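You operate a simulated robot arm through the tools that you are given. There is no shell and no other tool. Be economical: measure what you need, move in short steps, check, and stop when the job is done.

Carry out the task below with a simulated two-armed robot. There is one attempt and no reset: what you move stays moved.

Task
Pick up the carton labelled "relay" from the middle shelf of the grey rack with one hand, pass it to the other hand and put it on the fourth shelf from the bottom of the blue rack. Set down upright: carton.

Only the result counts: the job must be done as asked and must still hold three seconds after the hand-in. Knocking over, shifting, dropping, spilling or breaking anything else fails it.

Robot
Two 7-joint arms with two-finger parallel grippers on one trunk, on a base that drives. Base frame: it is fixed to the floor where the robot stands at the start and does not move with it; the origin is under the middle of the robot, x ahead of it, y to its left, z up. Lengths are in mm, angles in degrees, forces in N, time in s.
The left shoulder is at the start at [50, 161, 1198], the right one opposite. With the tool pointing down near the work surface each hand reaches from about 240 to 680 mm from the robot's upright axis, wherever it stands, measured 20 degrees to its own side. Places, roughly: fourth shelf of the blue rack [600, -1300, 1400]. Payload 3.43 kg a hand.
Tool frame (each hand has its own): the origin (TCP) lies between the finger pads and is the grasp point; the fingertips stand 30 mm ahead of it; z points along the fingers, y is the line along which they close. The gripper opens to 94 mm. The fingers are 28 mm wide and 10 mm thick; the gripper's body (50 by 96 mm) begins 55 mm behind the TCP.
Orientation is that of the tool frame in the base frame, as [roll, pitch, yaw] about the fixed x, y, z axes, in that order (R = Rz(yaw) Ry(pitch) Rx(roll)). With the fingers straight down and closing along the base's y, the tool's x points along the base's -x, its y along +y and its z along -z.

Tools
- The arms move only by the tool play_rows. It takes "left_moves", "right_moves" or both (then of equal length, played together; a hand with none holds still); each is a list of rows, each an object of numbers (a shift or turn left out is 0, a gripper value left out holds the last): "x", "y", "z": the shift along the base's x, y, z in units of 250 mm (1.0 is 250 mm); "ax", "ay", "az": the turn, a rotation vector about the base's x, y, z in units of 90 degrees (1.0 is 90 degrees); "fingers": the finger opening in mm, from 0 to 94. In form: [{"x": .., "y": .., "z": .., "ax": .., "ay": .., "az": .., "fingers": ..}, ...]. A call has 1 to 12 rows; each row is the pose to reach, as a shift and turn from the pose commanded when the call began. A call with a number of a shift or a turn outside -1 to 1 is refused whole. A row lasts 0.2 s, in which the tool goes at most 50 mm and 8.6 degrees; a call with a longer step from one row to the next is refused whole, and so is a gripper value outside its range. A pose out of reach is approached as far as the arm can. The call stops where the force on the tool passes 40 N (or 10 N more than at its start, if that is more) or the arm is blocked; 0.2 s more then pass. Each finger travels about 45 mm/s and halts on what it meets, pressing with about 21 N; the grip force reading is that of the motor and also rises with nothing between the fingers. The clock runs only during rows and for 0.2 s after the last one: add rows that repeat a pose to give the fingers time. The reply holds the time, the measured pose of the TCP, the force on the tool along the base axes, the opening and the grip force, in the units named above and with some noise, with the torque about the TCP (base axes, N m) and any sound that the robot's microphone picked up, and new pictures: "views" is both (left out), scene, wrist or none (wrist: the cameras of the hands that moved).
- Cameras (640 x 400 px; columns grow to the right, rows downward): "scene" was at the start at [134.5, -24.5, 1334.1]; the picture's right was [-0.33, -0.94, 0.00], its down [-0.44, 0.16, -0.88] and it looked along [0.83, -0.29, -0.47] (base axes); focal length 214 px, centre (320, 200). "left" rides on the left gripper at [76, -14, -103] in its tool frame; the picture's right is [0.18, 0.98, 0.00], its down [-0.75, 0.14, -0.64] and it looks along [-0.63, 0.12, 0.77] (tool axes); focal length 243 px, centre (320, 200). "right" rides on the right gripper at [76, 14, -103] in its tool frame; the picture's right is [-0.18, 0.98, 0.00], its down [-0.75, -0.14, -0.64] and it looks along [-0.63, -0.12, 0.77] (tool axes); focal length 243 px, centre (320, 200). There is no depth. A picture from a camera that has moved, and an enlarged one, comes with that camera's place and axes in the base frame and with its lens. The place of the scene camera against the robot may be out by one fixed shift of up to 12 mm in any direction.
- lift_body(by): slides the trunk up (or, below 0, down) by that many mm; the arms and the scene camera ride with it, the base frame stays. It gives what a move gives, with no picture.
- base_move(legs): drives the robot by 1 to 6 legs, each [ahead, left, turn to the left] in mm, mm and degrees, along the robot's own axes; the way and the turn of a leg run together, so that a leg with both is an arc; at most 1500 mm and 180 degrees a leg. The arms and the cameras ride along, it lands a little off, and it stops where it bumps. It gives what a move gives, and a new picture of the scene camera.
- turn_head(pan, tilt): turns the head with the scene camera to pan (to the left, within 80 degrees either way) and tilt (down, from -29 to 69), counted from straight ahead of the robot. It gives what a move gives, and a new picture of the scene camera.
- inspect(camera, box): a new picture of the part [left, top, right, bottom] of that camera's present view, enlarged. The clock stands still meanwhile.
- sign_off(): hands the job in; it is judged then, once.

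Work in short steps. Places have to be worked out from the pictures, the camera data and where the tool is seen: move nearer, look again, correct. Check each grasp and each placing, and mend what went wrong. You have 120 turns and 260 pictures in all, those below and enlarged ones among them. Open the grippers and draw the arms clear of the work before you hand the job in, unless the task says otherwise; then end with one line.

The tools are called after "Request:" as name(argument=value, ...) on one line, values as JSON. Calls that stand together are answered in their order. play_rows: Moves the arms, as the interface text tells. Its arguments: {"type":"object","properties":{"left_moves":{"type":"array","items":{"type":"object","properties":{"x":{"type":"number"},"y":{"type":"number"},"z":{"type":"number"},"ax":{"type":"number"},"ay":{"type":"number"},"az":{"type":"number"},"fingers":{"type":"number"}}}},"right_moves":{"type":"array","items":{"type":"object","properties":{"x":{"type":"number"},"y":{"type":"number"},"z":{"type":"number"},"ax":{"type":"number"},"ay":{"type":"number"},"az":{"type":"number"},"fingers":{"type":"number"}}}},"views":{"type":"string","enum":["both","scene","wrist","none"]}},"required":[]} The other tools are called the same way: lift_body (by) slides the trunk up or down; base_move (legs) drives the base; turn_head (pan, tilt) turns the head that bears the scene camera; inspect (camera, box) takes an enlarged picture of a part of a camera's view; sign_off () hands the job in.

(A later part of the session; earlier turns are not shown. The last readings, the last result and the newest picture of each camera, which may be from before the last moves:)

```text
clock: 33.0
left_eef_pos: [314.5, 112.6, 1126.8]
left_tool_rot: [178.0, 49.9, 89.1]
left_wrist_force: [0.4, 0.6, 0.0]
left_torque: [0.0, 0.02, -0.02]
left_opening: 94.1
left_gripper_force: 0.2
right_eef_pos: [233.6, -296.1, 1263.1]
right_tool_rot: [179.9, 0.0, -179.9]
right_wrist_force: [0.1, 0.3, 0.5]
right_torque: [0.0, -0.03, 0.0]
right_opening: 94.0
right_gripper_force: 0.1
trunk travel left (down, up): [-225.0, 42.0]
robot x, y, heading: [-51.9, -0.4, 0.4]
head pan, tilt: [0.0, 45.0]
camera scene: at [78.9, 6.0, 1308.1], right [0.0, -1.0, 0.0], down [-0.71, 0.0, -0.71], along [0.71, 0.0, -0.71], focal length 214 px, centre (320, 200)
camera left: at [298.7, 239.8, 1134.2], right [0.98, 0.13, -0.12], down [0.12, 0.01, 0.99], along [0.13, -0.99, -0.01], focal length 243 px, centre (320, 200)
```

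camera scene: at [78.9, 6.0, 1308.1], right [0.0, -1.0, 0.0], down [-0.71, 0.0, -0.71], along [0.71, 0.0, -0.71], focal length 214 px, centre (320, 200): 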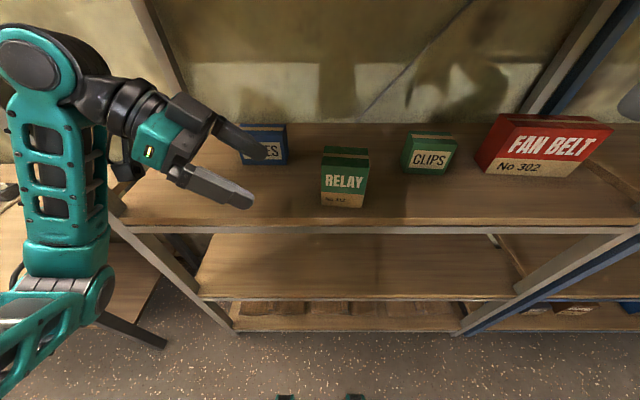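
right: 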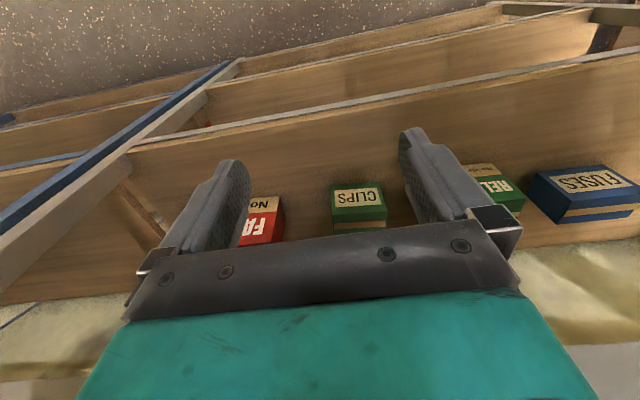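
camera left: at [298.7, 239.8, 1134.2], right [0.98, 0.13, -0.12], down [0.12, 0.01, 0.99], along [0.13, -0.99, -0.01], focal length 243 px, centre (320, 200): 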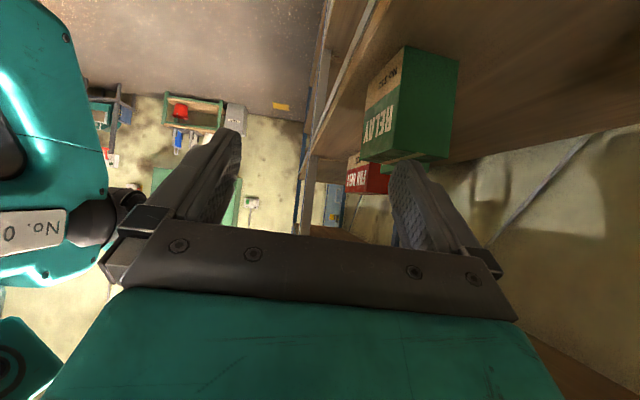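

The view is now clear. Enlarge scene to locate the carton precisely.

Request:
inspect(camera="scene", box=[240, 120, 400, 220])

Request:
inspect(camera="left", box=[300, 20, 500, 220])

```text
4.00 times, centred on (320, 170) of scene
camera zoom: at [78.9, 6.0, 1308.1], right [0.0, -1.0, 0.0], down [-0.71, 0.0, -0.71], along [0.71, 0.0, -0.71], focal length 858 px, centre (320, 320)
```

zoom: 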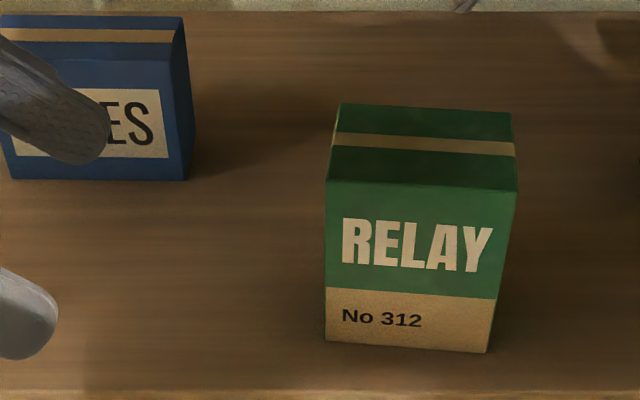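

```text
2.00 times, centred on (400, 120) of left
camera zoom: at [298.7, 239.8, 1134.2], right [0.98, 0.13, -0.12], down [0.12, 0.01, 0.99], along [0.13, -0.99, -0.01], focal length 485 px, centre (160, 360)
```

zoom: 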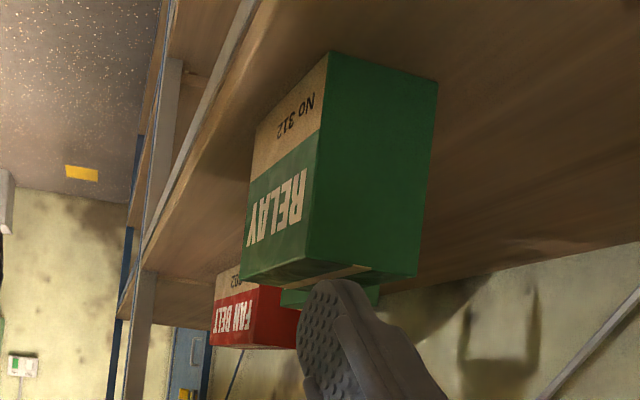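

Carton: C-side face centre ≈ (435,-9), yaw ≈ -7°, size ≈ 91×68×110. Before moving the hand into the shelf, check the left elbow's clearance to the upper shelf.

Request:
turn_head(pan=30, tilt=15)

```text
clock: 34.0
left_eef_pos: [313.6, 112.5, 1126.0]
left_tool_rot: [178.1, 49.9, 89.3]
left_wrist_force: [-0.8, -1.5, -0.6]
left_torque: [-0.02, 0.0, 0.01]
left_opening: 94.0
left_gripper_force: 0.1
right_eef_pos: [232.7, -295.4, 1263.8]
right_tool_rot: [180.0, 0.0, -179.9]
right_wrist_force: [0.2, 0.3, -0.3]
right_torque: [-0.01, -0.02, -0.01]
right_opening: 93.9
right_gripper_force: 0.1
trunk travel left (down, up): [-225.0, 42.0]
robot x, y, heading: [-48.2, -1.0, 0.3]
head pan, tilt: [30.0, 15.0]
camera scene: at [78.3, 52.7, 1354.9], right [0.5, -0.87, 0.0], down [-0.22, -0.13, -0.97], along [0.84, 0.48, -0.26], focal length 214 px, centre (320, 200)
```

scene: 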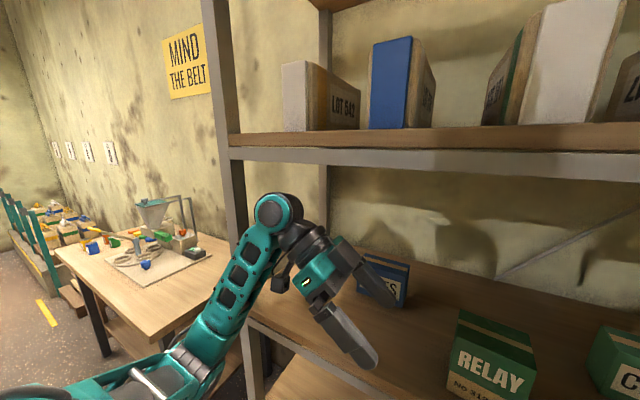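

The wrist joint tops out below the upper shelf and is well clear of the post. Lower slightly and move in beside the carton, aligning with its yaw.

Request:
play_rows(left_moves=[{"z": -0.1, "x": 0.05, "az": -0.02, "ay": 0.007}, {"z": -0.147, "x": 0.18, "az": -0.05, "ay": 0.014}, {"z": -0.147, "x": 0.34, "az": -0.084, "ay": 0.014}, {"z": -0.147, "x": 0.514, "az": -0.084, "ay": 0.014}, {"z": -0.147, "x": 0.514, "az": -0.084, "ay": 0.014}], views="both")

```text
clock: 35.1
left_eef_pos: [443.6, 111.5, 1089.4]
left_tool_rot: [179.9, 50.0, 83.2]
left_wrist_force: [-0.1, 0.3, 0.3]
left_torque: [0.01, 0.02, 0.01]
left_opening: 93.9
left_gripper_force: 0.1
right_eef_pos: [232.9, -295.3, 1262.9]
right_tool_rot: [-180.0, 0.0, -179.9]
right_wrist_force: [-1.5, -0.5, 1.1]
right_torque: [-0.01, 0.02, -0.01]
right_opening: 93.9
right_gripper_force: 0.0
trunk travel left (down, up): [-225.0, 42.0]
robot x, y, heading: [-49.8, -1.1, 0.0]
head pan, tilt: [30.0, 15.0]
camera scene: at [78.0, 52.9, 1355.0], right [0.5, -0.87, 0.0], down [-0.22, -0.13, -0.97], along [0.84, 0.48, -0.26], focal length 214 px, centre (320, 200)
camera left: at [444.5, 240.8, 1096.7], right [0.99, 0.0, -0.14], down [0.14, -0.01, 0.99], along [0.0, -1.0, -0.01], focal length 243 px, centre (320, 200)
```

scene: 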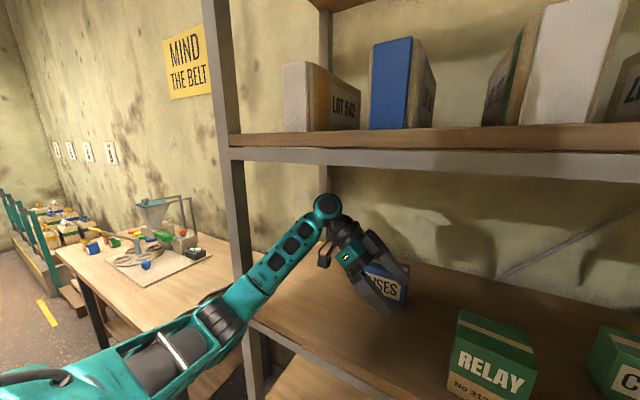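
left: 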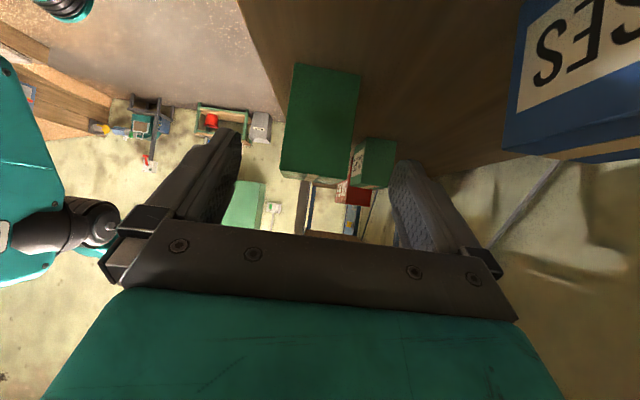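

C face centre ≈ (434,-11). Move to the pre-grasp point along the tool axis.

Request:
play_rows(left_moves=[{"x": -0.01, "y": -0.1, "z": -0.03, "az": -0.015}, {"x": -0.018, "y": -0.21, "z": -0.06, "az": -0.015}, {"x": -0.018, "y": -0.314, "z": -0.08, "az": -0.015}, {"x": -0.018, "y": -0.314, "z": -0.08, "az": -0.015}], views="wrist")

Request:
turn_head(pan=0, tilt=40)

Request:
inspect(camera="scene", box=[220, 100, 420, 225])

```text
clock: 36.1
left_eef_pos: [437.8, 32.5, 1068.9]
left_tool_rot: [-179.9, 50.0, 81.9]
left_wrist_force: [0.2, -0.2, 0.5]
left_torque: [0.0, -0.01, 0.0]
left_opening: 93.7
left_gripper_force: 0.1
right_eef_pos: [232.0, -295.3, 1262.5]
right_tool_rot: [-180.0, 0.0, -179.9]
right_wrist_force: [0.2, 0.3, 0.1]
right_torque: [0.02, -0.01, 0.01]
right_opening: 94.0
right_gripper_force: 0.0
trunk travel left (down, up): [-225.0, 42.0]
robot x, y, heading: [-52.0, 0.7, 0.1]
head pan, tilt: [30.0, 15.0]
camera left: at [442.5, 161.8, 1076.6], right [0.99, -0.02, -0.14], down [0.14, -0.01, 0.99], along [-0.02, -1.0, -0.01], focal length 243 px, centre (320, 200)
```

left: 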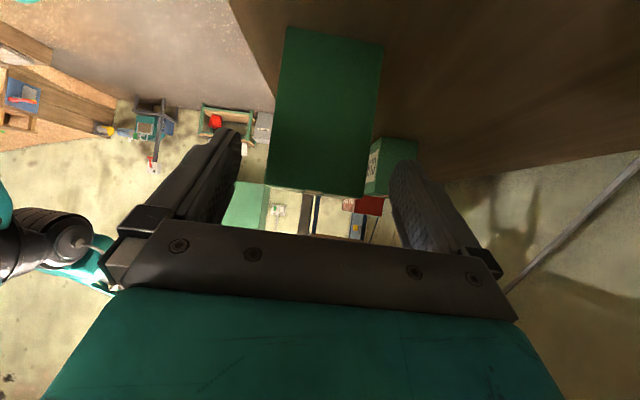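

```text
clock: 37.1
left_eef_pos: [438.5, 33.2, 1069.0]
left_tool_rot: [-179.9, 50.0, 81.9]
left_wrist_force: [0.4, 0.6, -0.6]
left_torque: [-0.04, 0.03, -0.01]
left_opening: 94.0
left_gripper_force: 0.1
right_eef_pos: [234.1, -294.4, 1263.5]
right_tool_rot: [-180.0, 0.0, -179.9]
right_wrist_force: [-0.4, 1.2, -0.2]
right_torque: [0.0, 0.01, -0.03]
right_opening: 94.0
right_gripper_force: 0.1
trunk travel left (down, up): [-225.0, 42.0]
robot x, y, heading: [-47.6, 0.3, 0.0]
head pan, tilt: [0.0, 40.0]
camera scene: at [82.4, 6.1, 1315.5], right [0.0, -1.0, 0.0], down [-0.64, 0.0, -0.77], along [0.77, 0.0, -0.64], focal length 214 px, centre (320, 200)
```

scene: 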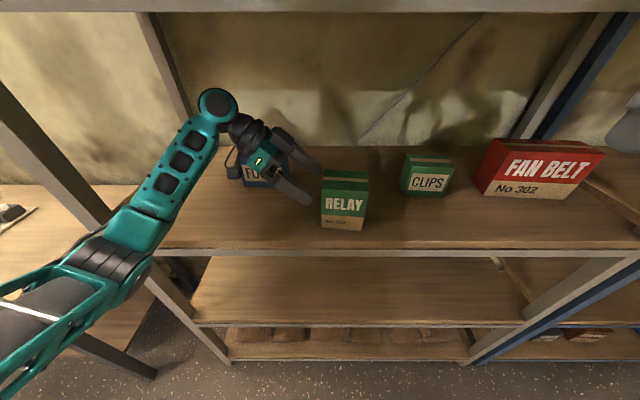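

```text
3.20 times, centred on (320, 162) of scene
camera zoom: at [82.4, 6.1, 1315.5], right [0.0, -1.0, 0.0], down [-0.64, 0.0, -0.77], along [0.77, 0.0, -0.64], focal length 686 px, centre (320, 320)
```

zoom: 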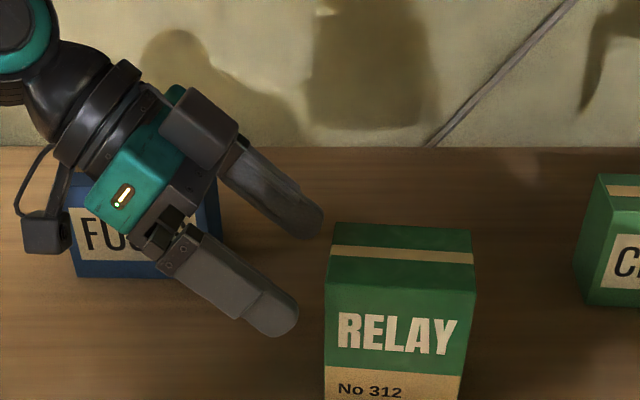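

Alignment is good in both views. Advance to the grasp point, then close.

Request:
play_rows(left_moves=[{"x": -0.006, "y": -0.06, "z": -0.051}, {"x": -0.012, "y": -0.12, "z": -0.102}, {"x": -0.018, "y": -0.18, "z": -0.153}, {"x": -0.024, "y": -0.236, "z": -0.204}, {"x": -0.024, "y": -0.236, "z": -0.204}], views="both")

Request:
inspect(camera="scene", box=[220, 100, 420, 250])

```text
clock: 38.3
left_eef_pos: [432.4, -26.0, 1016.9]
left_tool_rot: [179.9, 50.0, 82.0]
left_wrist_force: [0.8, 0.4, 0.2]
left_torque: [0.01, -0.01, 0.02]
left_opening: 93.9
left_gripper_force: 0.1
right_eef_pos: [232.8, -295.2, 1262.7]
right_tool_rot: [179.9, -0.1, -179.8]
right_wrist_force: [-0.5, 0.1, -0.3]
right_torque: [-0.03, -0.01, 0.01]
right_opening: 94.0
right_gripper_force: 0.1
trunk travel left (down, up): [-225.0, 42.0]
robot x, y, heading: [-51.5, 0.3, 0.0]
head pan, tilt: [0.0, 40.0]
camera scene: at [82.4, 6.1, 1315.4], right [0.0, -1.0, 0.0], down [-0.64, 0.0, -0.77], along [0.77, 0.0, -0.64], focal length 214 px, centre (320, 200)
camera left: at [436.2, 103.2, 1025.4], right [0.99, -0.02, -0.14], down [0.14, -0.01, 0.99], along [-0.02, -1.0, -0.01], focal length 243 px, centre (320, 200)
```

scene: 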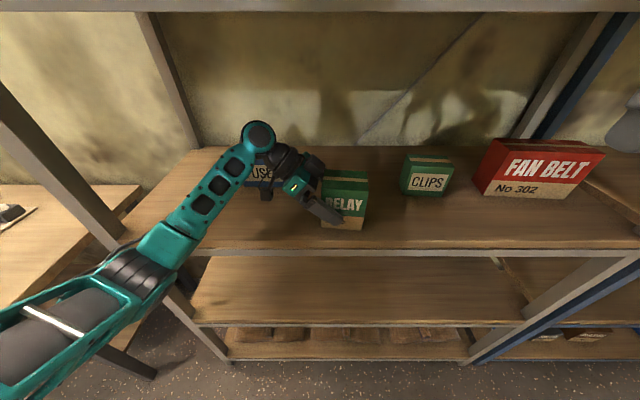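
left: 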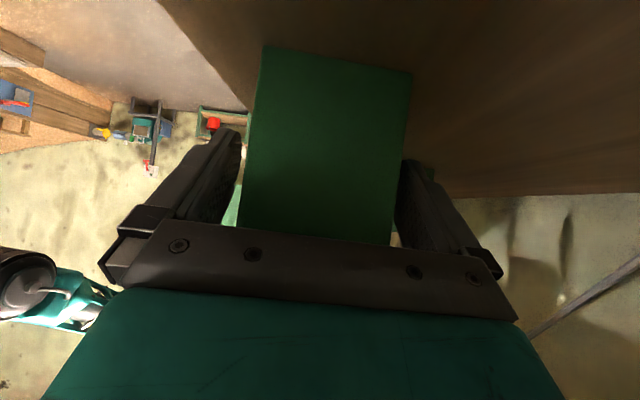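

```text
2.67 times, centred on (320, 175) of scene
camera zoom: at [82.4, 6.1, 1315.4], right [0.0, -1.0, 0.0], down [-0.64, 0.0, -0.77], along [0.77, 0.0, -0.64], focal length 572 px, centre (320, 267)
```

zoom: 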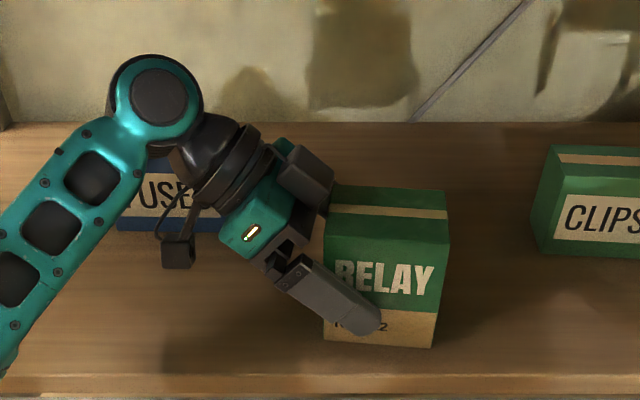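

The finger lies across the front face as wanted. Close the grip.

Request:
play_rows(left_moves=[{"fingers": 80}, {"fingers": 70}, {"fingers": 58}, {"fingers": 50}, {"fingers": 50}, {"fingers": 50}], views="wrist")

```text
clock: 39.7
left_eef_pos: [432.7, -25.8, 1018.4]
left_tool_rot: [-179.9, 50.0, 81.9]
left_wrist_force: [-0.6, 0.9, 0.8]
left_torque: [-0.05, -0.03, 0.0]
left_opening: 74.8
left_gripper_force: 21.1
right_eef_pos: [231.5, -293.8, 1262.3]
right_tool_rot: [180.0, 0.0, -179.9]
right_wrist_force: [0.0, -0.3, -0.1]
right_torque: [0.01, 0.03, 0.0]
right_opening: 94.1
right_gripper_force: 0.1
trunk travel left (down, up): [-225.0, 42.0]
robot x, y, heading: [-46.6, 2.5, 0.2]
head pan, tilt: [0.0, 40.0]
camera left: at [436.1, 103.3, 1025.6], right [0.99, -0.02, -0.14], down [0.14, -0.01, 0.99], along [-0.02, -1.0, -0.01], focal length 243 px, centre (320, 200)
```

left: 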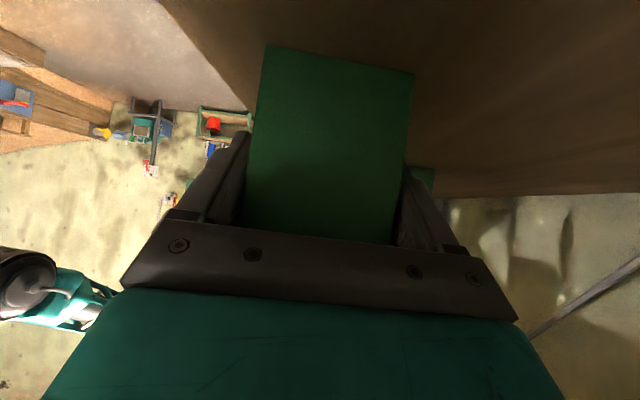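

Gripped at 74.8 mm with 21 N. Lift 25 mm and check that it holds level.

Request:
play_rows(left_moves=[{"z": 0.03}, {"z": 0.06}, {"z": 0.1}, {"z": 0.1}], views="both")

Request:
inspect(camera="scene", box=[220, 100, 420, 250])

```text
clock: 40.7
left_eef_pos: [431.6, -25.4, 1043.5]
left_tool_rot: [-180.0, 50.0, 81.9]
left_wrist_force: [0.8, 0.4, 0.0]
left_torque: [-0.2, 0.15, 0.03]
left_opening: 74.6
left_gripper_force: 21.1
right_eef_pos: [233.1, -295.2, 1262.2]
right_tool_rot: [180.0, 0.0, -179.9]
right_wrist_force: [-0.4, 0.3, -0.5]
right_torque: [-0.02, 0.0, 0.0]
right_opening: 94.0
right_gripper_force: 0.0
trunk travel left (down, up): [-225.0, 42.0]
robot x, y, heading: [-50.5, 1.5, -0.1]
head pan, tilt: [0.0, 40.0]
camera scene: at [82.5, 6.1, 1315.4], right [0.0, -1.0, 0.0], down [-0.64, 0.0, -0.77], along [0.77, 0.0, -0.64], focal length 214 px, centre (320, 200)
camera left: at [436.4, 103.3, 1051.3], right [0.99, -0.02, -0.14], down [0.14, -0.01, 0.99], along [-0.02, -1.0, -0.01], focal length 243 px, centre (320, 200)
```

scene: 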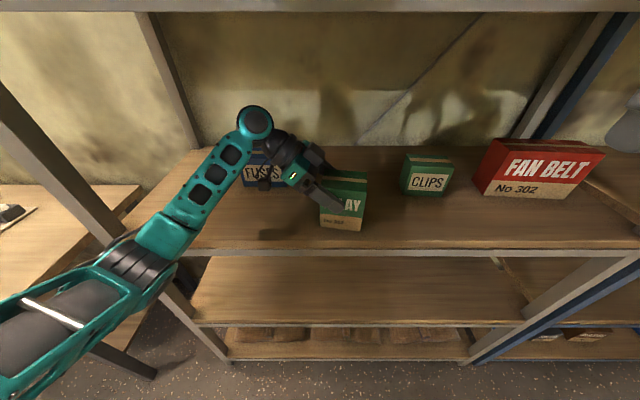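
left: 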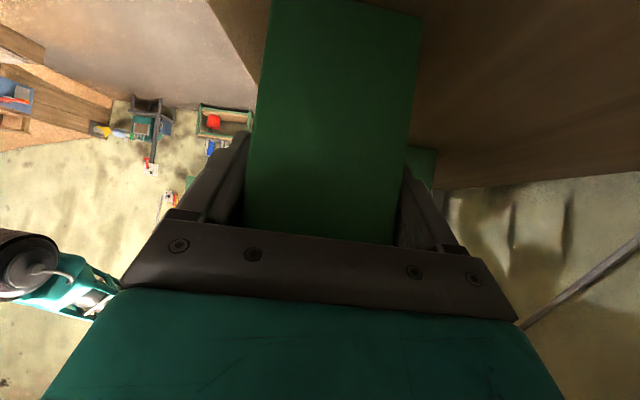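

```text
2.67 times, centred on (320, 175) of scene
camera zoom: at [82.5, 6.1, 1315.4], right [0.0, -1.0, 0.0], down [-0.64, 0.0, -0.77], along [0.77, 0.0, -0.64], focal length 572 px, centre (320, 267)
```

zoom: 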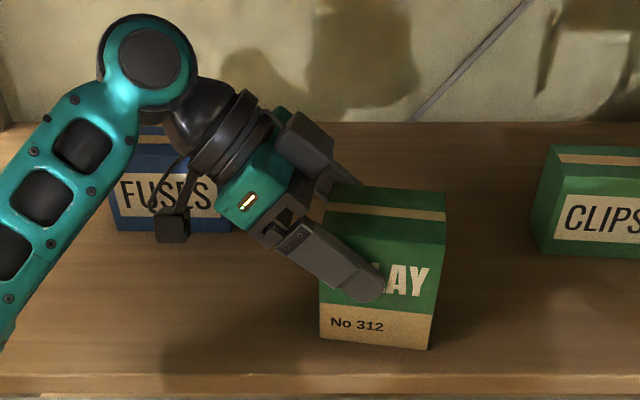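

The carton did not rise – the fingers slid up its faces. Look closely at the contact before going on.

Request:
inspect(camera="left", box=[190, 110, 290, 240])

Request:
inspect(camera="left", box=[370, 110, 470, 260])

Request:
inspect(camera="scene", box=[290, 130, 390, 240])

```text
3.08 times, centred on (240, 175) of left
camera zoom: at [436.4, 103.3, 1051.3], right [0.99, -0.02, -0.14], down [0.14, -0.01, 0.99], along [-0.02, -1.0, -0.01], focal length 746 px, centre (566, 277)
```

zoom: 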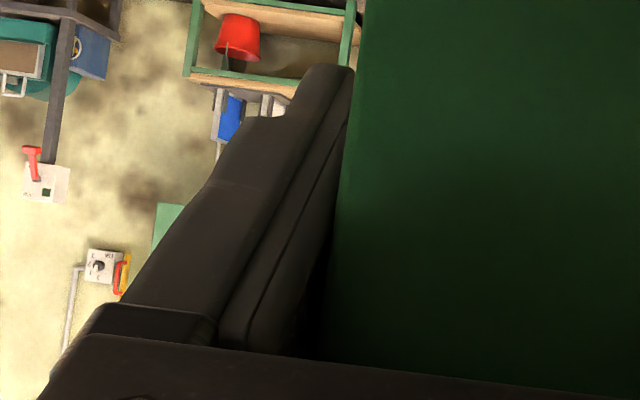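

```text
2.67 times, centred on (420, 185) of left
camera zoom: at [436.4, 103.3, 1051.3], right [0.99, -0.02, -0.14], down [0.14, -0.01, 0.99], along [-0.02, -1.0, -0.01], focal length 647 px, centre (53, 240)
```

zoom: 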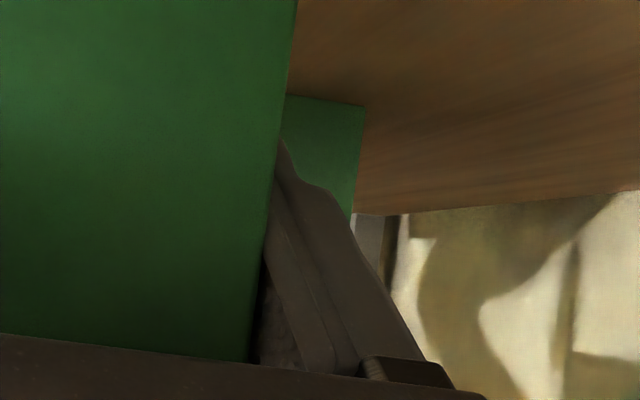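

```text
3.64 times, centred on (340, 185) of scene
camera zoom: at [82.5, 6.1, 1315.4], right [0.0, -1.0, 0.0], down [-0.64, 0.0, -0.77], along [0.77, 0.0, -0.64], focal length 780 px, centre (247, 254)
```

zoom: 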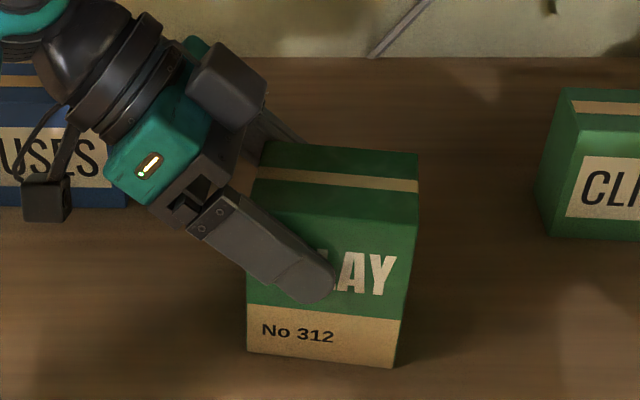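

Try a small slow lift from here and read the force to learn if friction is carrying any weight.

Request:
play_rows(left_moves=[{"z": 0.008, "fingers": 30}, {"z": 0.016}, {"z": 0.024}], views="scene")

Request:
inspect(camera="scene", box=[290, 130, 390, 240])

```text
clock: 41.5
left_eef_pos: [432.9, -25.8, 1048.8]
left_tool_rot: [-179.8, 49.9, 81.9]
left_wrist_force: [-0.8, 0.1, -3.3]
left_torque: [0.08, 0.0, 0.0]
left_opening: 74.6
left_gripper_force: 21.0
right_eef_pos: [234.3, -296.0, 1262.7]
right_tool_rot: [-179.9, 0.1, -179.9]
right_wrist_force: [-0.3, -0.3, 0.1]
right_torque: [-0.03, -0.01, -0.01]
right_opening: 93.8
right_gripper_force: 0.1
trunk travel left (down, up): [-225.0, 42.0]
robot x, y, heading: [-51.4, -2.7, 0.1]
head pan, tilt: [0.0, 40.0]
camera scene: at [82.7, 6.0, 1315.4], right [0.0, -1.0, 0.0], down [-0.64, 0.0, -0.77], along [0.77, 0.0, -0.64], focal length 214 px, centre (320, 200)
```

scene: 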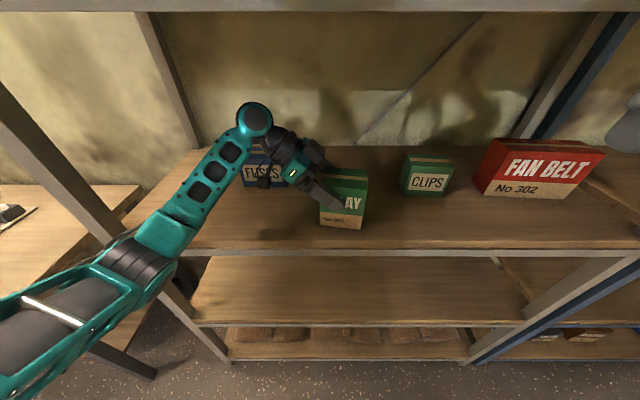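

```text
3.64 times, centred on (340, 185) of scene
camera zoom: at [82.7, 6.0, 1315.4], right [0.0, -1.0, 0.0], down [-0.64, 0.0, -0.77], along [0.77, 0.0, -0.64], focal length 780 px, centre (247, 254)
```

zoom: 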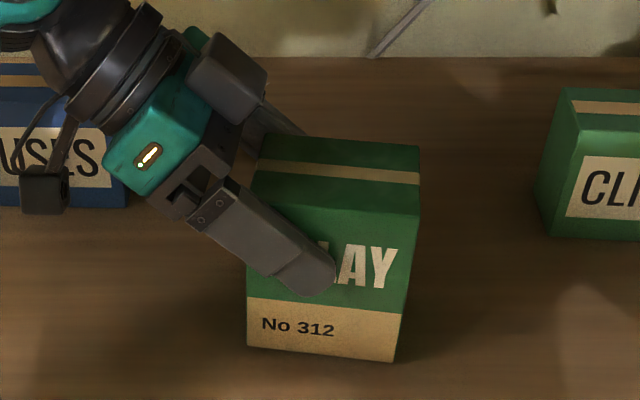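

Now it carries weight (−3.3 N) and the carton is ~5 mm up. Continue lifting slowly and check again.

Request:
play_rows(left_moves=[{"z": 0.02}, {"z": 0.04}, {"z": 0.06}, {"z": 0.08}, {"z": 0.1}, {"z": 0.12}], views="wrist")

Request:
inspect(camera="scene", box=[290, 130, 390, 240])

```text
clock: 42.9
left_eef_pos: [431.9, -26.1, 1079.1]
left_tool_rot: [-179.9, 50.1, 81.9]
left_wrist_force: [0.7, 0.0, -3.3]
left_torque: [0.08, 0.0, -0.01]
left_opening: 74.4
left_gripper_force: 21.3
right_eef_pos: [233.7, -295.6, 1263.2]
right_tool_rot: [179.9, 0.0, -179.9]
right_wrist_force: [0.0, 0.5, 0.3]
right_torque: [0.0, -0.01, 0.01]
right_opening: 93.9
right_gripper_force: 0.2
trunk travel left (down, up): [-225.0, 42.0]
robot x, y, heading: [-50.5, 2.6, 0.1]
head pan, tilt: [0.0, 40.0]
camera left: at [436.8, 103.1, 1087.2], right [0.99, -0.02, -0.14], down [0.14, -0.01, 0.99], along [-0.02, -1.0, -0.01], focal length 243 px, centre (320, 200)
```

left: 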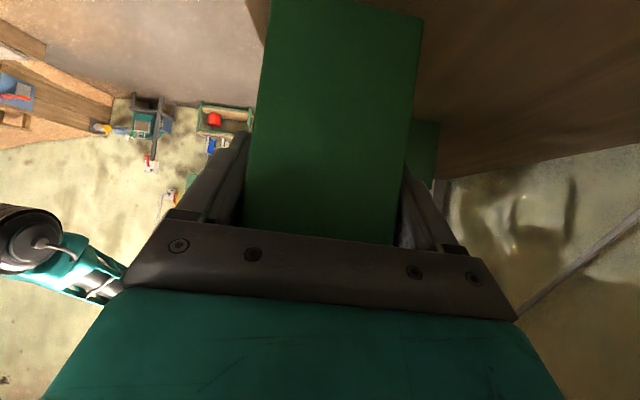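

```text
3.64 times, centred on (340, 185) of scene
camera zoom: at [82.7, 6.0, 1315.4], right [0.0, -1.0, 0.0], down [-0.64, 0.0, -0.77], along [0.77, 0.0, -0.64], focal length 780 px, centre (247, 254)
```

zoom: 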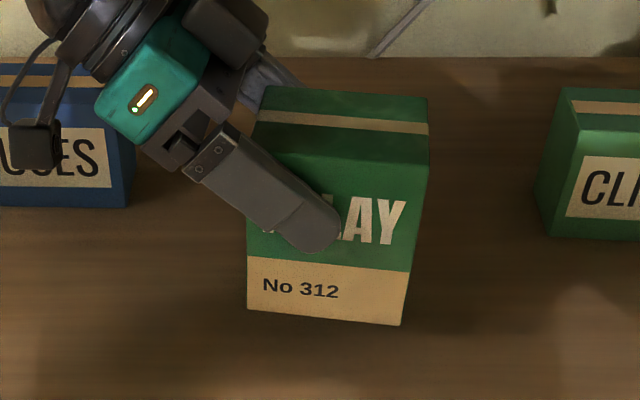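

Carton is held firmly (grip ~86 mm above its bottom). Back the base straight out of the rack for room to hand over.

Request:
base_move(legs=[[-330, 0, 0]])

Request:
inspect(camera="scene", box=[240, 110, 440, 250])

```text
clock: 45.1
left_eef_pos: [101.8, -27.5, 1079.2]
left_tool_rot: [-179.9, 50.0, 81.7]
left_wrist_force: [0.3, 0.4, -3.8]
left_torque: [0.06, -0.01, -0.02]
left_opening: 74.9
left_gripper_force: 21.0
right_eef_pos: [-99.7, -296.0, 1263.5]
right_tool_rot: [-179.9, 0.0, 180.0]
right_wrist_force: [-0.1, 0.8, 0.3]
right_torque: [0.02, 0.0, -0.01]
right_opening: 93.9
right_gripper_force: 0.2
trunk travel left (down, up): [-225.0, 42.0]
robot x, y, heading: [-385.7, -0.1, -0.1]
head pan, tilt: [0.0, 40.0]
camera scene: at [-249.5, 5.7, 1315.5], right [0.0, -1.0, 0.0], down [-0.64, 0.0, -0.77], along [0.77, 0.0, -0.64], focal length 214 px, centre (320, 200)
```

scene: 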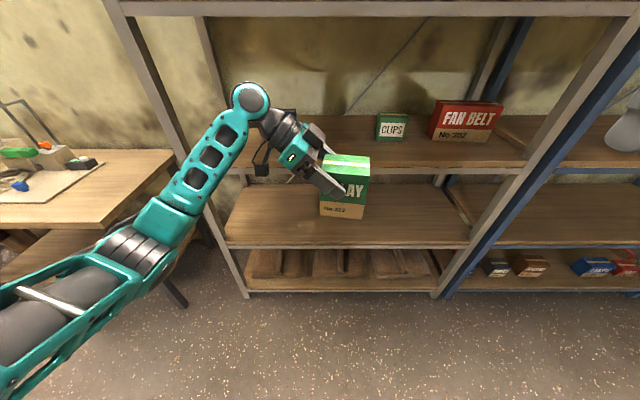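

```text
2.86 times, centred on (340, 180) of scene
camera zoom: at [-249.5, 5.7, 1315.5], right [0.0, -1.0, 0.0], down [-0.64, 0.0, -0.77], along [0.77, 0.0, -0.64], focal length 613 px, centre (263, 257)
```

zoom: 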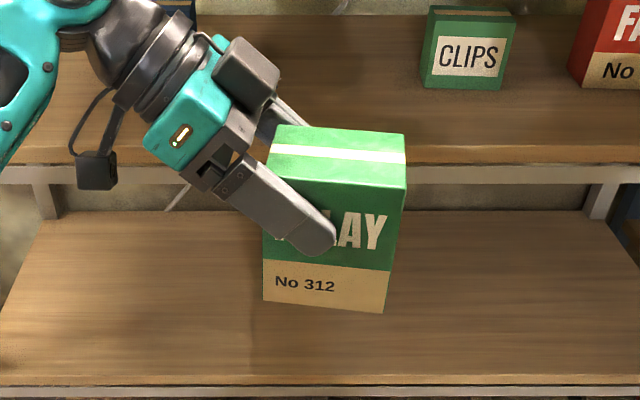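

Carton centre ≈ (98,-52), bottom z≈990. Now prepare the right hand: first pitch it up to 35° below horizontal, then swing it to point left.

Request:
play_rows(right_moves=[{"x": 0.05, "y": -0.02, "z": -0.06, "ay": -0.077}, {"x": 0.1, "y": -0.04, "z": -0.12, "ay": -0.153}, {"x": 0.15, "y": -0.06, "z": -0.18, "ay": -0.23}, {"x": 0.2, "y": -0.08, "z": -0.24, "ay": -0.306}, {"x": 0.25, "y": -0.1, "z": -0.3, "ay": -0.383}, {"x": 0.3, "y": -0.12, "z": -0.36, "ay": -0.46}, {"x": 0.35, "y": -0.136, "z": -0.42, "ay": -0.537}, {"x": 0.4, "y": -0.136, "z": -0.452, "ay": -0.611}, {"x": 0.4, "y": -0.136, "z": -0.452, "ay": -0.611}], views="none")

Request:
play_rows(right_moves=[{"az": 0.09}, {"az": 0.18}, {"az": 0.27}, {"az": 0.36}, {"az": 0.45}, {"az": 0.54}, {"az": 0.63}, {"az": 0.72}, {"az": 0.81}, {"az": 0.91}, {"az": 0.91}], views="both")

```text
clock: 47.1
left_eef_pos: [101.6, -26.2, 1079.0]
left_tool_rot: [-179.8, 49.9, 81.7]
left_wrist_force: [0.0, 0.0, -3.5]
left_torque: [0.08, -0.02, -0.01]
left_opening: 74.3
left_gripper_force: 21.0
right_eef_pos: [8.8, -333.2, 1151.9]
right_tool_rot: [179.8, 55.0, 179.8]
right_wrist_force: [-0.4, -0.1, 0.5]
right_torque: [0.0, -0.04, -0.04]
right_opening: 94.3
right_gripper_force: 0.0
right hand out of reach, approached as far as the arm can: row 8, 9
trunk travel left (down, up): [-225.0, 42.0]
robot x, y, heading: [-381.4, -1.5, -0.1]
head pan, tilt: [0.0, 40.0]
```

```text
refused: row 10 steps farther than a row can; nothing moved
```

One row was too long; redo the swing with smaller steps.

Request:
play_rows(right_moves=[{"az": 0.085, "x": 0.02}, {"az": 0.17, "x": 0.04}, {"az": 0.255, "x": 0.06}, {"az": 0.34, "x": 0.08}, {"az": 0.425, "x": 0.1}, {"az": 0.51, "x": 0.12}, {"az": 0.595, "x": 0.14}, {"az": 0.68, "x": 0.16}, {"az": 0.765, "x": 0.18}, {"az": 0.85, "x": 0.2}, {"az": 0.91, "x": 0.2}, {"az": 0.91, "x": 0.2}], views="both")

```text
clock: 49.7
left_eef_pos: [101.0, -26.4, 1079.8]
left_tool_rot: [-180.0, 50.0, 81.7]
left_wrist_force: [-0.2, -0.4, -4.1]
left_torque: [0.13, 0.01, 0.01]
left_opening: 74.2
left_gripper_force: 21.2
right_eef_pos: [-96.8, -194.2, 1257.0]
right_tool_rot: [179.7, 54.9, -98.4]
right_wrist_force: [0.5, -0.5, 0.0]
right_torque: [-0.03, 0.0, 0.03]
right_opening: 93.8
right_gripper_force: 0.1
right hand out of reach, approached as far as the arm can: row 4, 5, 6, 7, 8, 9, 10, 11, 12
trunk travel left (down, up): [-225.0, 42.0]
robot x, y, heading: [-381.2, 1.6, -0.1]
head pan, tilt: [0.0, 40.0]
camera scene: at [-248.9, 5.8, 1315.4], right [0.0, -1.0, 0.0], down [-0.64, 0.0, -0.77], along [0.77, 0.0, -0.64], focal length 214 px, centre (320, 200)
camera right: at [-130.1, -318.1, 1253.8], right [-0.96, 0.24, 0.15], down [0.13, -0.11, 0.99], along [0.26, 0.96, 0.08], focal length 243 px, centre (320, 200)
```

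scene: 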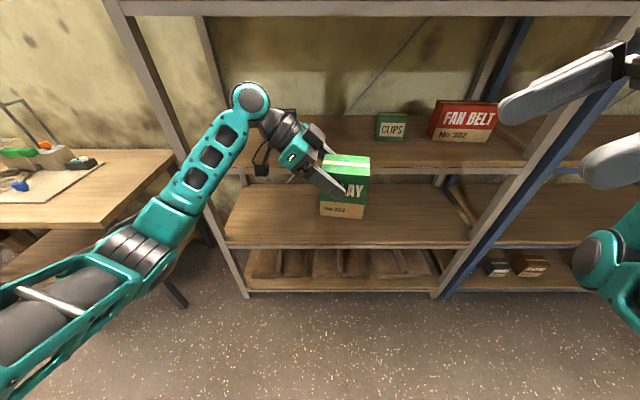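
right: 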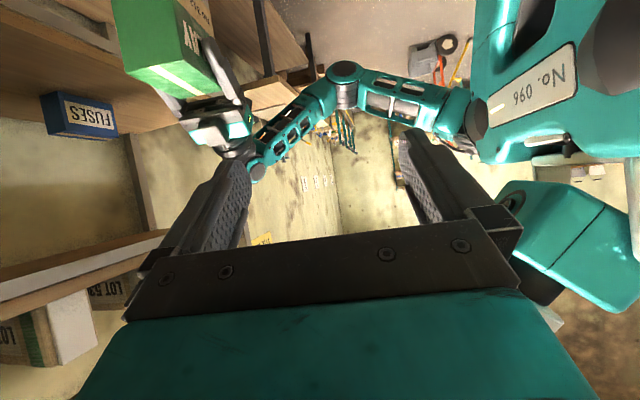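

The right hand has the right orientation but stalled short of the position; command it inward to the pre-grasp area, where the arm can reach better.

Request:
play_rows(right_moves=[{"y": 0.1, "x": 0.0}, {"y": 0.2, "x": 0.0, "z": 0.1}, {"y": 0.3, "x": 0.0, "z": 0.1}, {"y": 0.4, "x": 0.02, "z": 0.05}, {"y": 0.5, "x": 0.05, "z": 0.0}, {"y": 0.5, "x": 0.05, "z": 0.0}], views="scene")

```text
clock: 51.1
left_eef_pos: [101.9, -27.4, 1079.2]
left_tool_rot: [-179.9, 49.9, 81.7]
left_wrist_force: [0.3, -0.7, -3.7]
left_torque: [0.1, -0.01, 0.0]
left_opening: 74.3
left_gripper_force: 21.1
right_eef_pos: [-87.5, -66.3, 1257.5]
right_tool_rot: [179.8, 55.0, -98.3]
right_wrist_force: [0.2, 0.7, -0.2]
right_torque: [-0.01, 0.0, -0.01]
right_opening: 93.9
right_gripper_force: 0.1
trunk travel left (down, up): [-225.0, 42.0]
robot x, y, heading: [-383.2, 2.2, -0.1]
head pan, tilt: [0.0, 40.0]
camera scene: at [-249.0, 5.6, 1315.4], right [0.0, -1.0, 0.0], down [-0.64, 0.0, -0.77], along [0.77, 0.0, -0.64], focal length 214 px, centre (320, 200)
```

scene: 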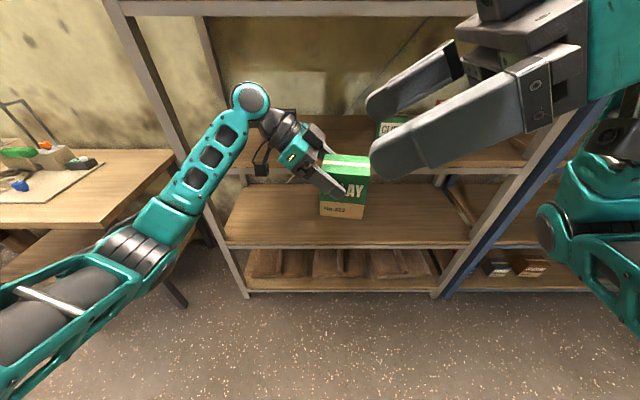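

The right hand is at (-87,-66,1257) with the right orientation. Move it forward and back to the right, staying high, then down to pre-grasp.

Request:
play_rows(right_moves=[{"x": 0.1, "y": -0.1}, {"x": 0.22, "y": -0.2}, {"x": 0.35, "y": -0.3}, {"x": 0.48, "y": -0.38}, {"x": 0.6, "y": -0.44}, {"x": 0.674, "y": -0.44, "z": -0.1}, {"x": 0.674, "y": -0.44, "z": -0.25}, {"x": 0.674, "y": -0.44, "z": -0.4}, {"x": 0.674, "y": -0.44, "z": -0.57}, {"x": 0.674, "y": -0.44, "z": -0.57}], views="both")

```text
clock: 53.3
left_eef_pos: [101.3, -27.3, 1078.9]
left_tool_rot: [-180.0, 49.9, 81.7]
left_wrist_force: [0.0, 0.1, -4.2]
left_torque: [0.1, 0.0, -0.01]
left_opening: 74.5
left_gripper_force: 20.7
right_eef_pos: [-66.1, -121.6, 1239.6]
right_tool_rot: [179.7, 55.0, -98.6]
right_wrist_force: [0.2, 0.4, 0.3]
right_torque: [0.04, 0.0, -0.01]
right_opening: 93.8
right_gripper_force: 0.0
right hand out of reach, approached as far as the arm can: row 2, 3, 4, 5, 6, 7, 8, 9, 10
trunk travel left (down, up): [-225.0, 42.0]
robot x, y, heading: [-382.7, 0.4, -0.2]
head pan, tilt: [0.0, 40.0]
camera scene: at [-248.9, 5.8, 1315.4], right [0.0, -1.0, 0.0], down [-0.64, 0.0, -0.77], along [0.77, 0.0, -0.64], focal length 214 px, centre (320, 200)
camera right: at [-98.8, -244.4, 1236.1], right [-0.96, 0.25, 0.15], down [0.13, -0.11, 0.99], along [0.26, 0.96, 0.08], focal length 243 px, centre (320, 200)
```

scene: 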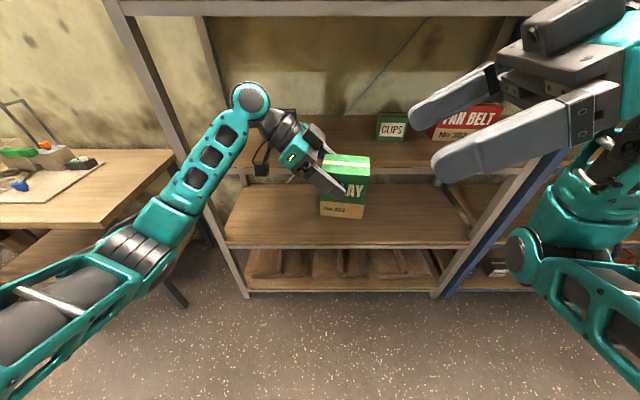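
right: 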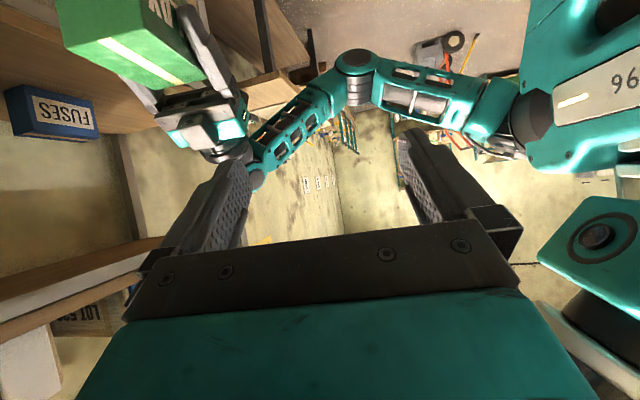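

The right arm seems limited by wrist flexion this close in. Tilt the fingers 15° further down and try going forward and lower again.

Request:
play_rows(right_moves=[{"ax": -0.085}, {"ax": -0.167}, {"ax": -0.167, "y": -0.15}, {"ax": -0.167, "x": 0.1, "y": -0.3}, {"ax": -0.167, "x": 0.25, "y": -0.4}, {"ax": -0.167, "x": 0.4, "y": -0.4}, {"ax": -0.167, "x": 0.55, "y": -0.4}, {"ax": -0.167, "x": 0.6, "y": -0.4, "z": -0.15}, {"ax": -0.167, "x": 0.6, "y": -0.4, "z": -0.3}, {"ax": -0.167, "x": 0.6, "y": -0.4, "z": -0.45}], views="scene")

```text
clock: 55.5
left_eef_pos: [100.2, -27.1, 1079.0]
left_tool_rot: [-179.8, 50.0, 81.7]
left_wrist_force: [-0.3, -0.2, -4.1]
left_torque: [0.07, -0.02, -0.01]
left_opening: 74.3
left_gripper_force: 21.2
right_eef_pos: [-70.9, -130.0, 1222.2]
right_tool_rot: [-177.4, 40.2, -96.3]
right_wrist_force: [-0.4, 0.0, 0.4]
right_torque: [0.0, -0.06, -0.01]
right_opening: 93.8
right_gripper_force: 0.0
right hand out of reach, approached as far as the arm can: row 3, 4, 5, 6, 7, 8, 9, 10
trunk travel left (down, up): [-225.0, 42.0]
robot x, y, heading: [-380.3, 1.8, -0.0]
head pan, tilt: [0.0, 40.0]
camera scene: at [-249.0, 5.7, 1315.4], right [0.0, -1.0, 0.0], down [-0.64, 0.0, -0.77], along [0.77, 0.0, -0.64], focal length 214 px, centre (320, 200)
```

scene: 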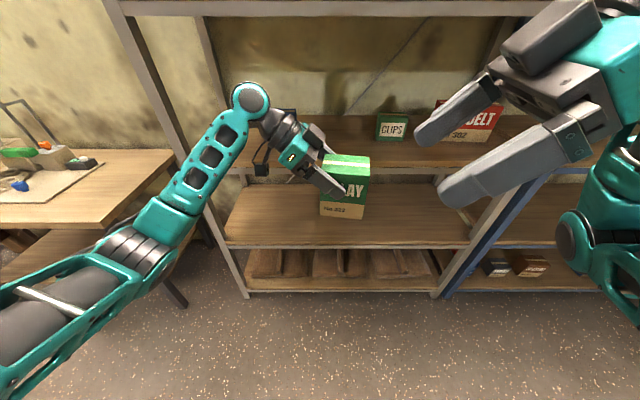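

That branch is stuck. Turn the right hand back to pointing forward, extend it further out, then redo the swing there.

Request:
play_rows(right_moves=[{"az": -0.085, "y": -0.03}, {"az": -0.17, "y": -0.06}, {"az": -0.255, "y": -0.1}, {"az": -0.34, "y": -0.14}, {"az": -0.425, "y": -0.18}, {"az": -0.51, "y": -0.22}, {"az": -0.595, "y": -0.25}, {"az": -0.68, "y": -0.28}, {"az": -0.765, "y": -0.3}, {"az": -0.85, "y": -0.3}, {"az": -0.91, "y": -0.3}, {"az": -0.91, "y": -0.3}], views="scene")

```text
clock: 58.1
left_eef_pos: [100.8, -27.4, 1078.9]
left_tool_rot: [-179.8, 49.9, 81.7]
left_wrist_force: [0.5, 0.3, -3.9]
left_torque: [0.1, 0.0, 0.01]
left_opening: 74.3
left_gripper_force: 21.0
right_eef_pos: [-69.1, -209.0, 1224.3]
right_tool_rot: [-177.4, 40.1, -178.2]
right_wrist_force: [0.9, -0.5, 0.0]
right_torque: [-0.01, -0.03, 0.01]
right_opening: 94.1
right_gripper_force: 0.0
trunk travel left (down, up): [-225.0, 42.0]
robot x, y, heading: [-383.9, -0.6, -0.3]
head pan, tilt: [0.0, 40.0]
camera scene: at [-248.9, 5.7, 1315.4], right [0.0, -1.0, 0.0], down [-0.64, 0.0, -0.77], along [0.77, 0.0, -0.64], focal length 214 px, centre (320, 200)
```

scene: 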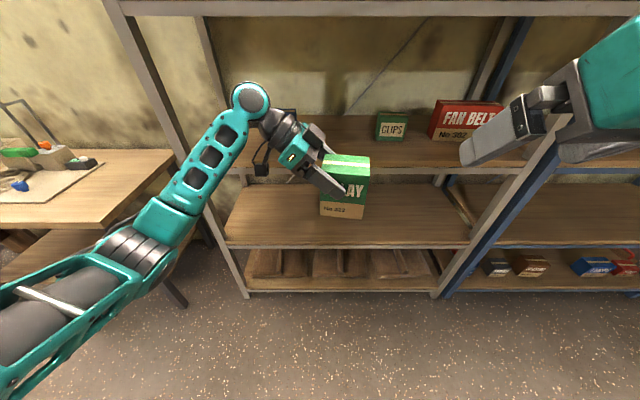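

Forward-pointing and reachable. Extend forward and down.

Request:
play_rows(right_moves=[{"x": 0.12, "z": -0.1}, {"x": 0.24, "z": -0.2}, {"x": 0.36, "z": -0.3}, {"x": 0.48, "z": -0.42}, {"x": 0.52, "z": -0.56}, {"x": 0.52, "z": -0.56}], views="none")

Request:
play_rows(right_moves=[{"az": 0.085}, {"az": 0.17}, {"az": 0.255}, {"az": 0.34}, {"az": 0.425}, {"az": 0.51}, {"az": 0.595}, {"az": 0.68}, {"az": 0.765}, {"az": 0.85}, {"az": 0.9}, {"az": 0.9}], views="both")

```text
clock: 59.5
left_eef_pos: [102.7, -27.9, 1079.4]
left_tool_rot: [-180.0, 50.0, 81.6]
left_wrist_force: [-1.6, -0.4, -3.6]
left_torque: [0.08, 0.0, -0.03]
left_opening: 74.2
left_gripper_force: 21.0
right_eef_pos: [61.6, -209.3, 1083.8]
right_tool_rot: [-177.2, 40.0, -178.2]
right_wrist_force: [0.7, 0.3, -0.7]
right_torque: [-0.02, -0.03, 0.03]
right_opening: 93.8
right_gripper_force: 0.1
trunk travel left (down, up): [-225.0, 42.0]
robot x, y, heading: [-383.4, -1.7, -0.3]
head pan, tilt: [0.0, 40.0]
```

```text
clock: 62.1
left_eef_pos: [102.2, -28.0, 1078.6]
left_tool_rot: [180.0, 50.0, 81.7]
left_wrist_force: [-0.1, -0.1, -3.7]
left_torque: [0.02, -0.02, 0.04]
left_opening: 75.3
left_gripper_force: 21.0
right_eef_pos: [-38.8, -62.3, 993.6]
right_tool_rot: [-177.1, 40.0, -97.2]
right_wrist_force: [0.4, -0.9, 0.2]
right_torque: [-0.03, 0.0, 0.01]
right_opening: 93.5
right_gripper_force: 0.0
right hand out of reach, approached as far as the arm can: row 6, 7, 8, 9, 10, 11, 12
trunk travel left (down, up): [-225.0, 42.0]
robot x, y, heading: [-385.8, 3.4, -0.2]
head pan, tilt: [0.0, 40.0]
camera scene: at [-249.2, 5.3, 1315.4], right [0.0, -1.0, 0.0], down [-0.64, 0.0, -0.77], along [0.77, 0.0, -0.64], focal length 214 px, centre (320, 200)
camera right: at [-73.9, -182.3, 1021.9], right [-0.95, 0.29, 0.08], down [0.13, 0.14, 0.98], along [0.28, 0.94, -0.17], focal length 243 px, centre (320, 200)
```

scene: 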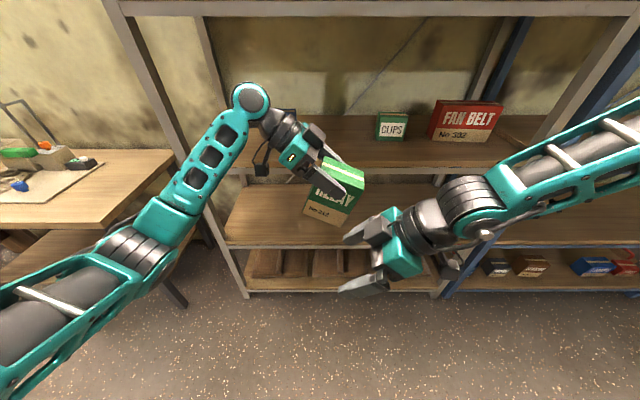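
right: 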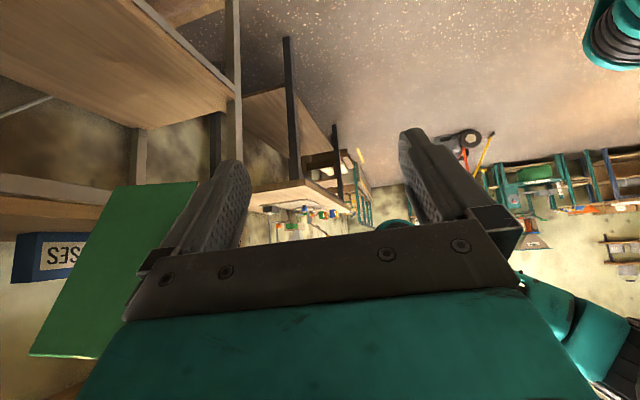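

The right hand strayed and nudged the carton, which rotated in the left grip. Look closely before moving anything.

Request:
inspect(camera="scene", box=[250, 120, 450, 310])

Request:
inspect(camera="left", box=[0, 0, 640, 400])

```text
2.11 times, centred on (350, 215) of scene
camera zoom: at [-249.2, 5.3, 1315.4], right [0.0, -1.0, 0.0], down [-0.64, 0.0, -0.77], along [0.77, 0.0, -0.64], focal length 452 px, centre (257, 168)
```

zoom: 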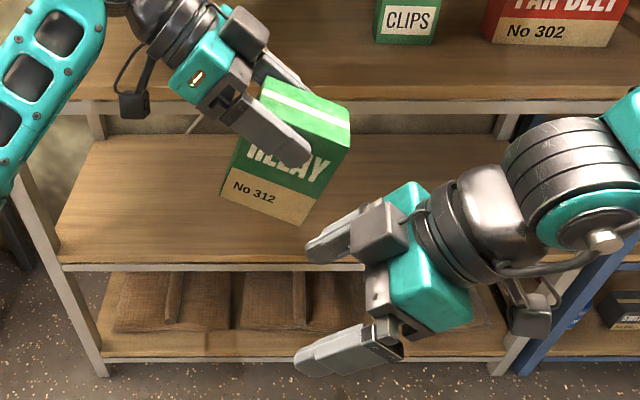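

```text
1.00 times, centred on (320, 200) of left (not enlarged: the box is as wide or as high as the picture)
camera zoom: at [105.2, 100.9, 1087.2], right [0.99, -0.03, -0.14], down [0.14, -0.01, 0.99], along [-0.03, -1.0, -0.01], focal length 243 px, centre (320, 200)
```

zoom: 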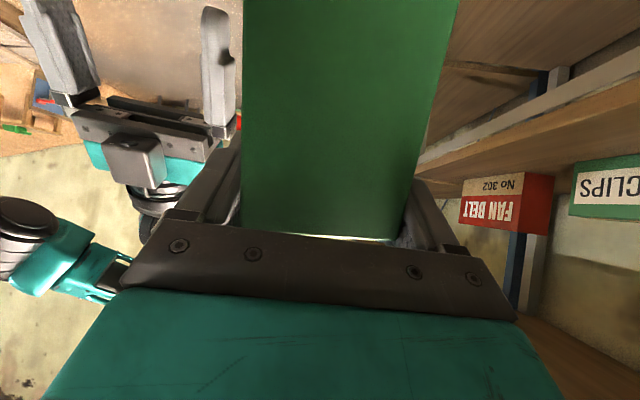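

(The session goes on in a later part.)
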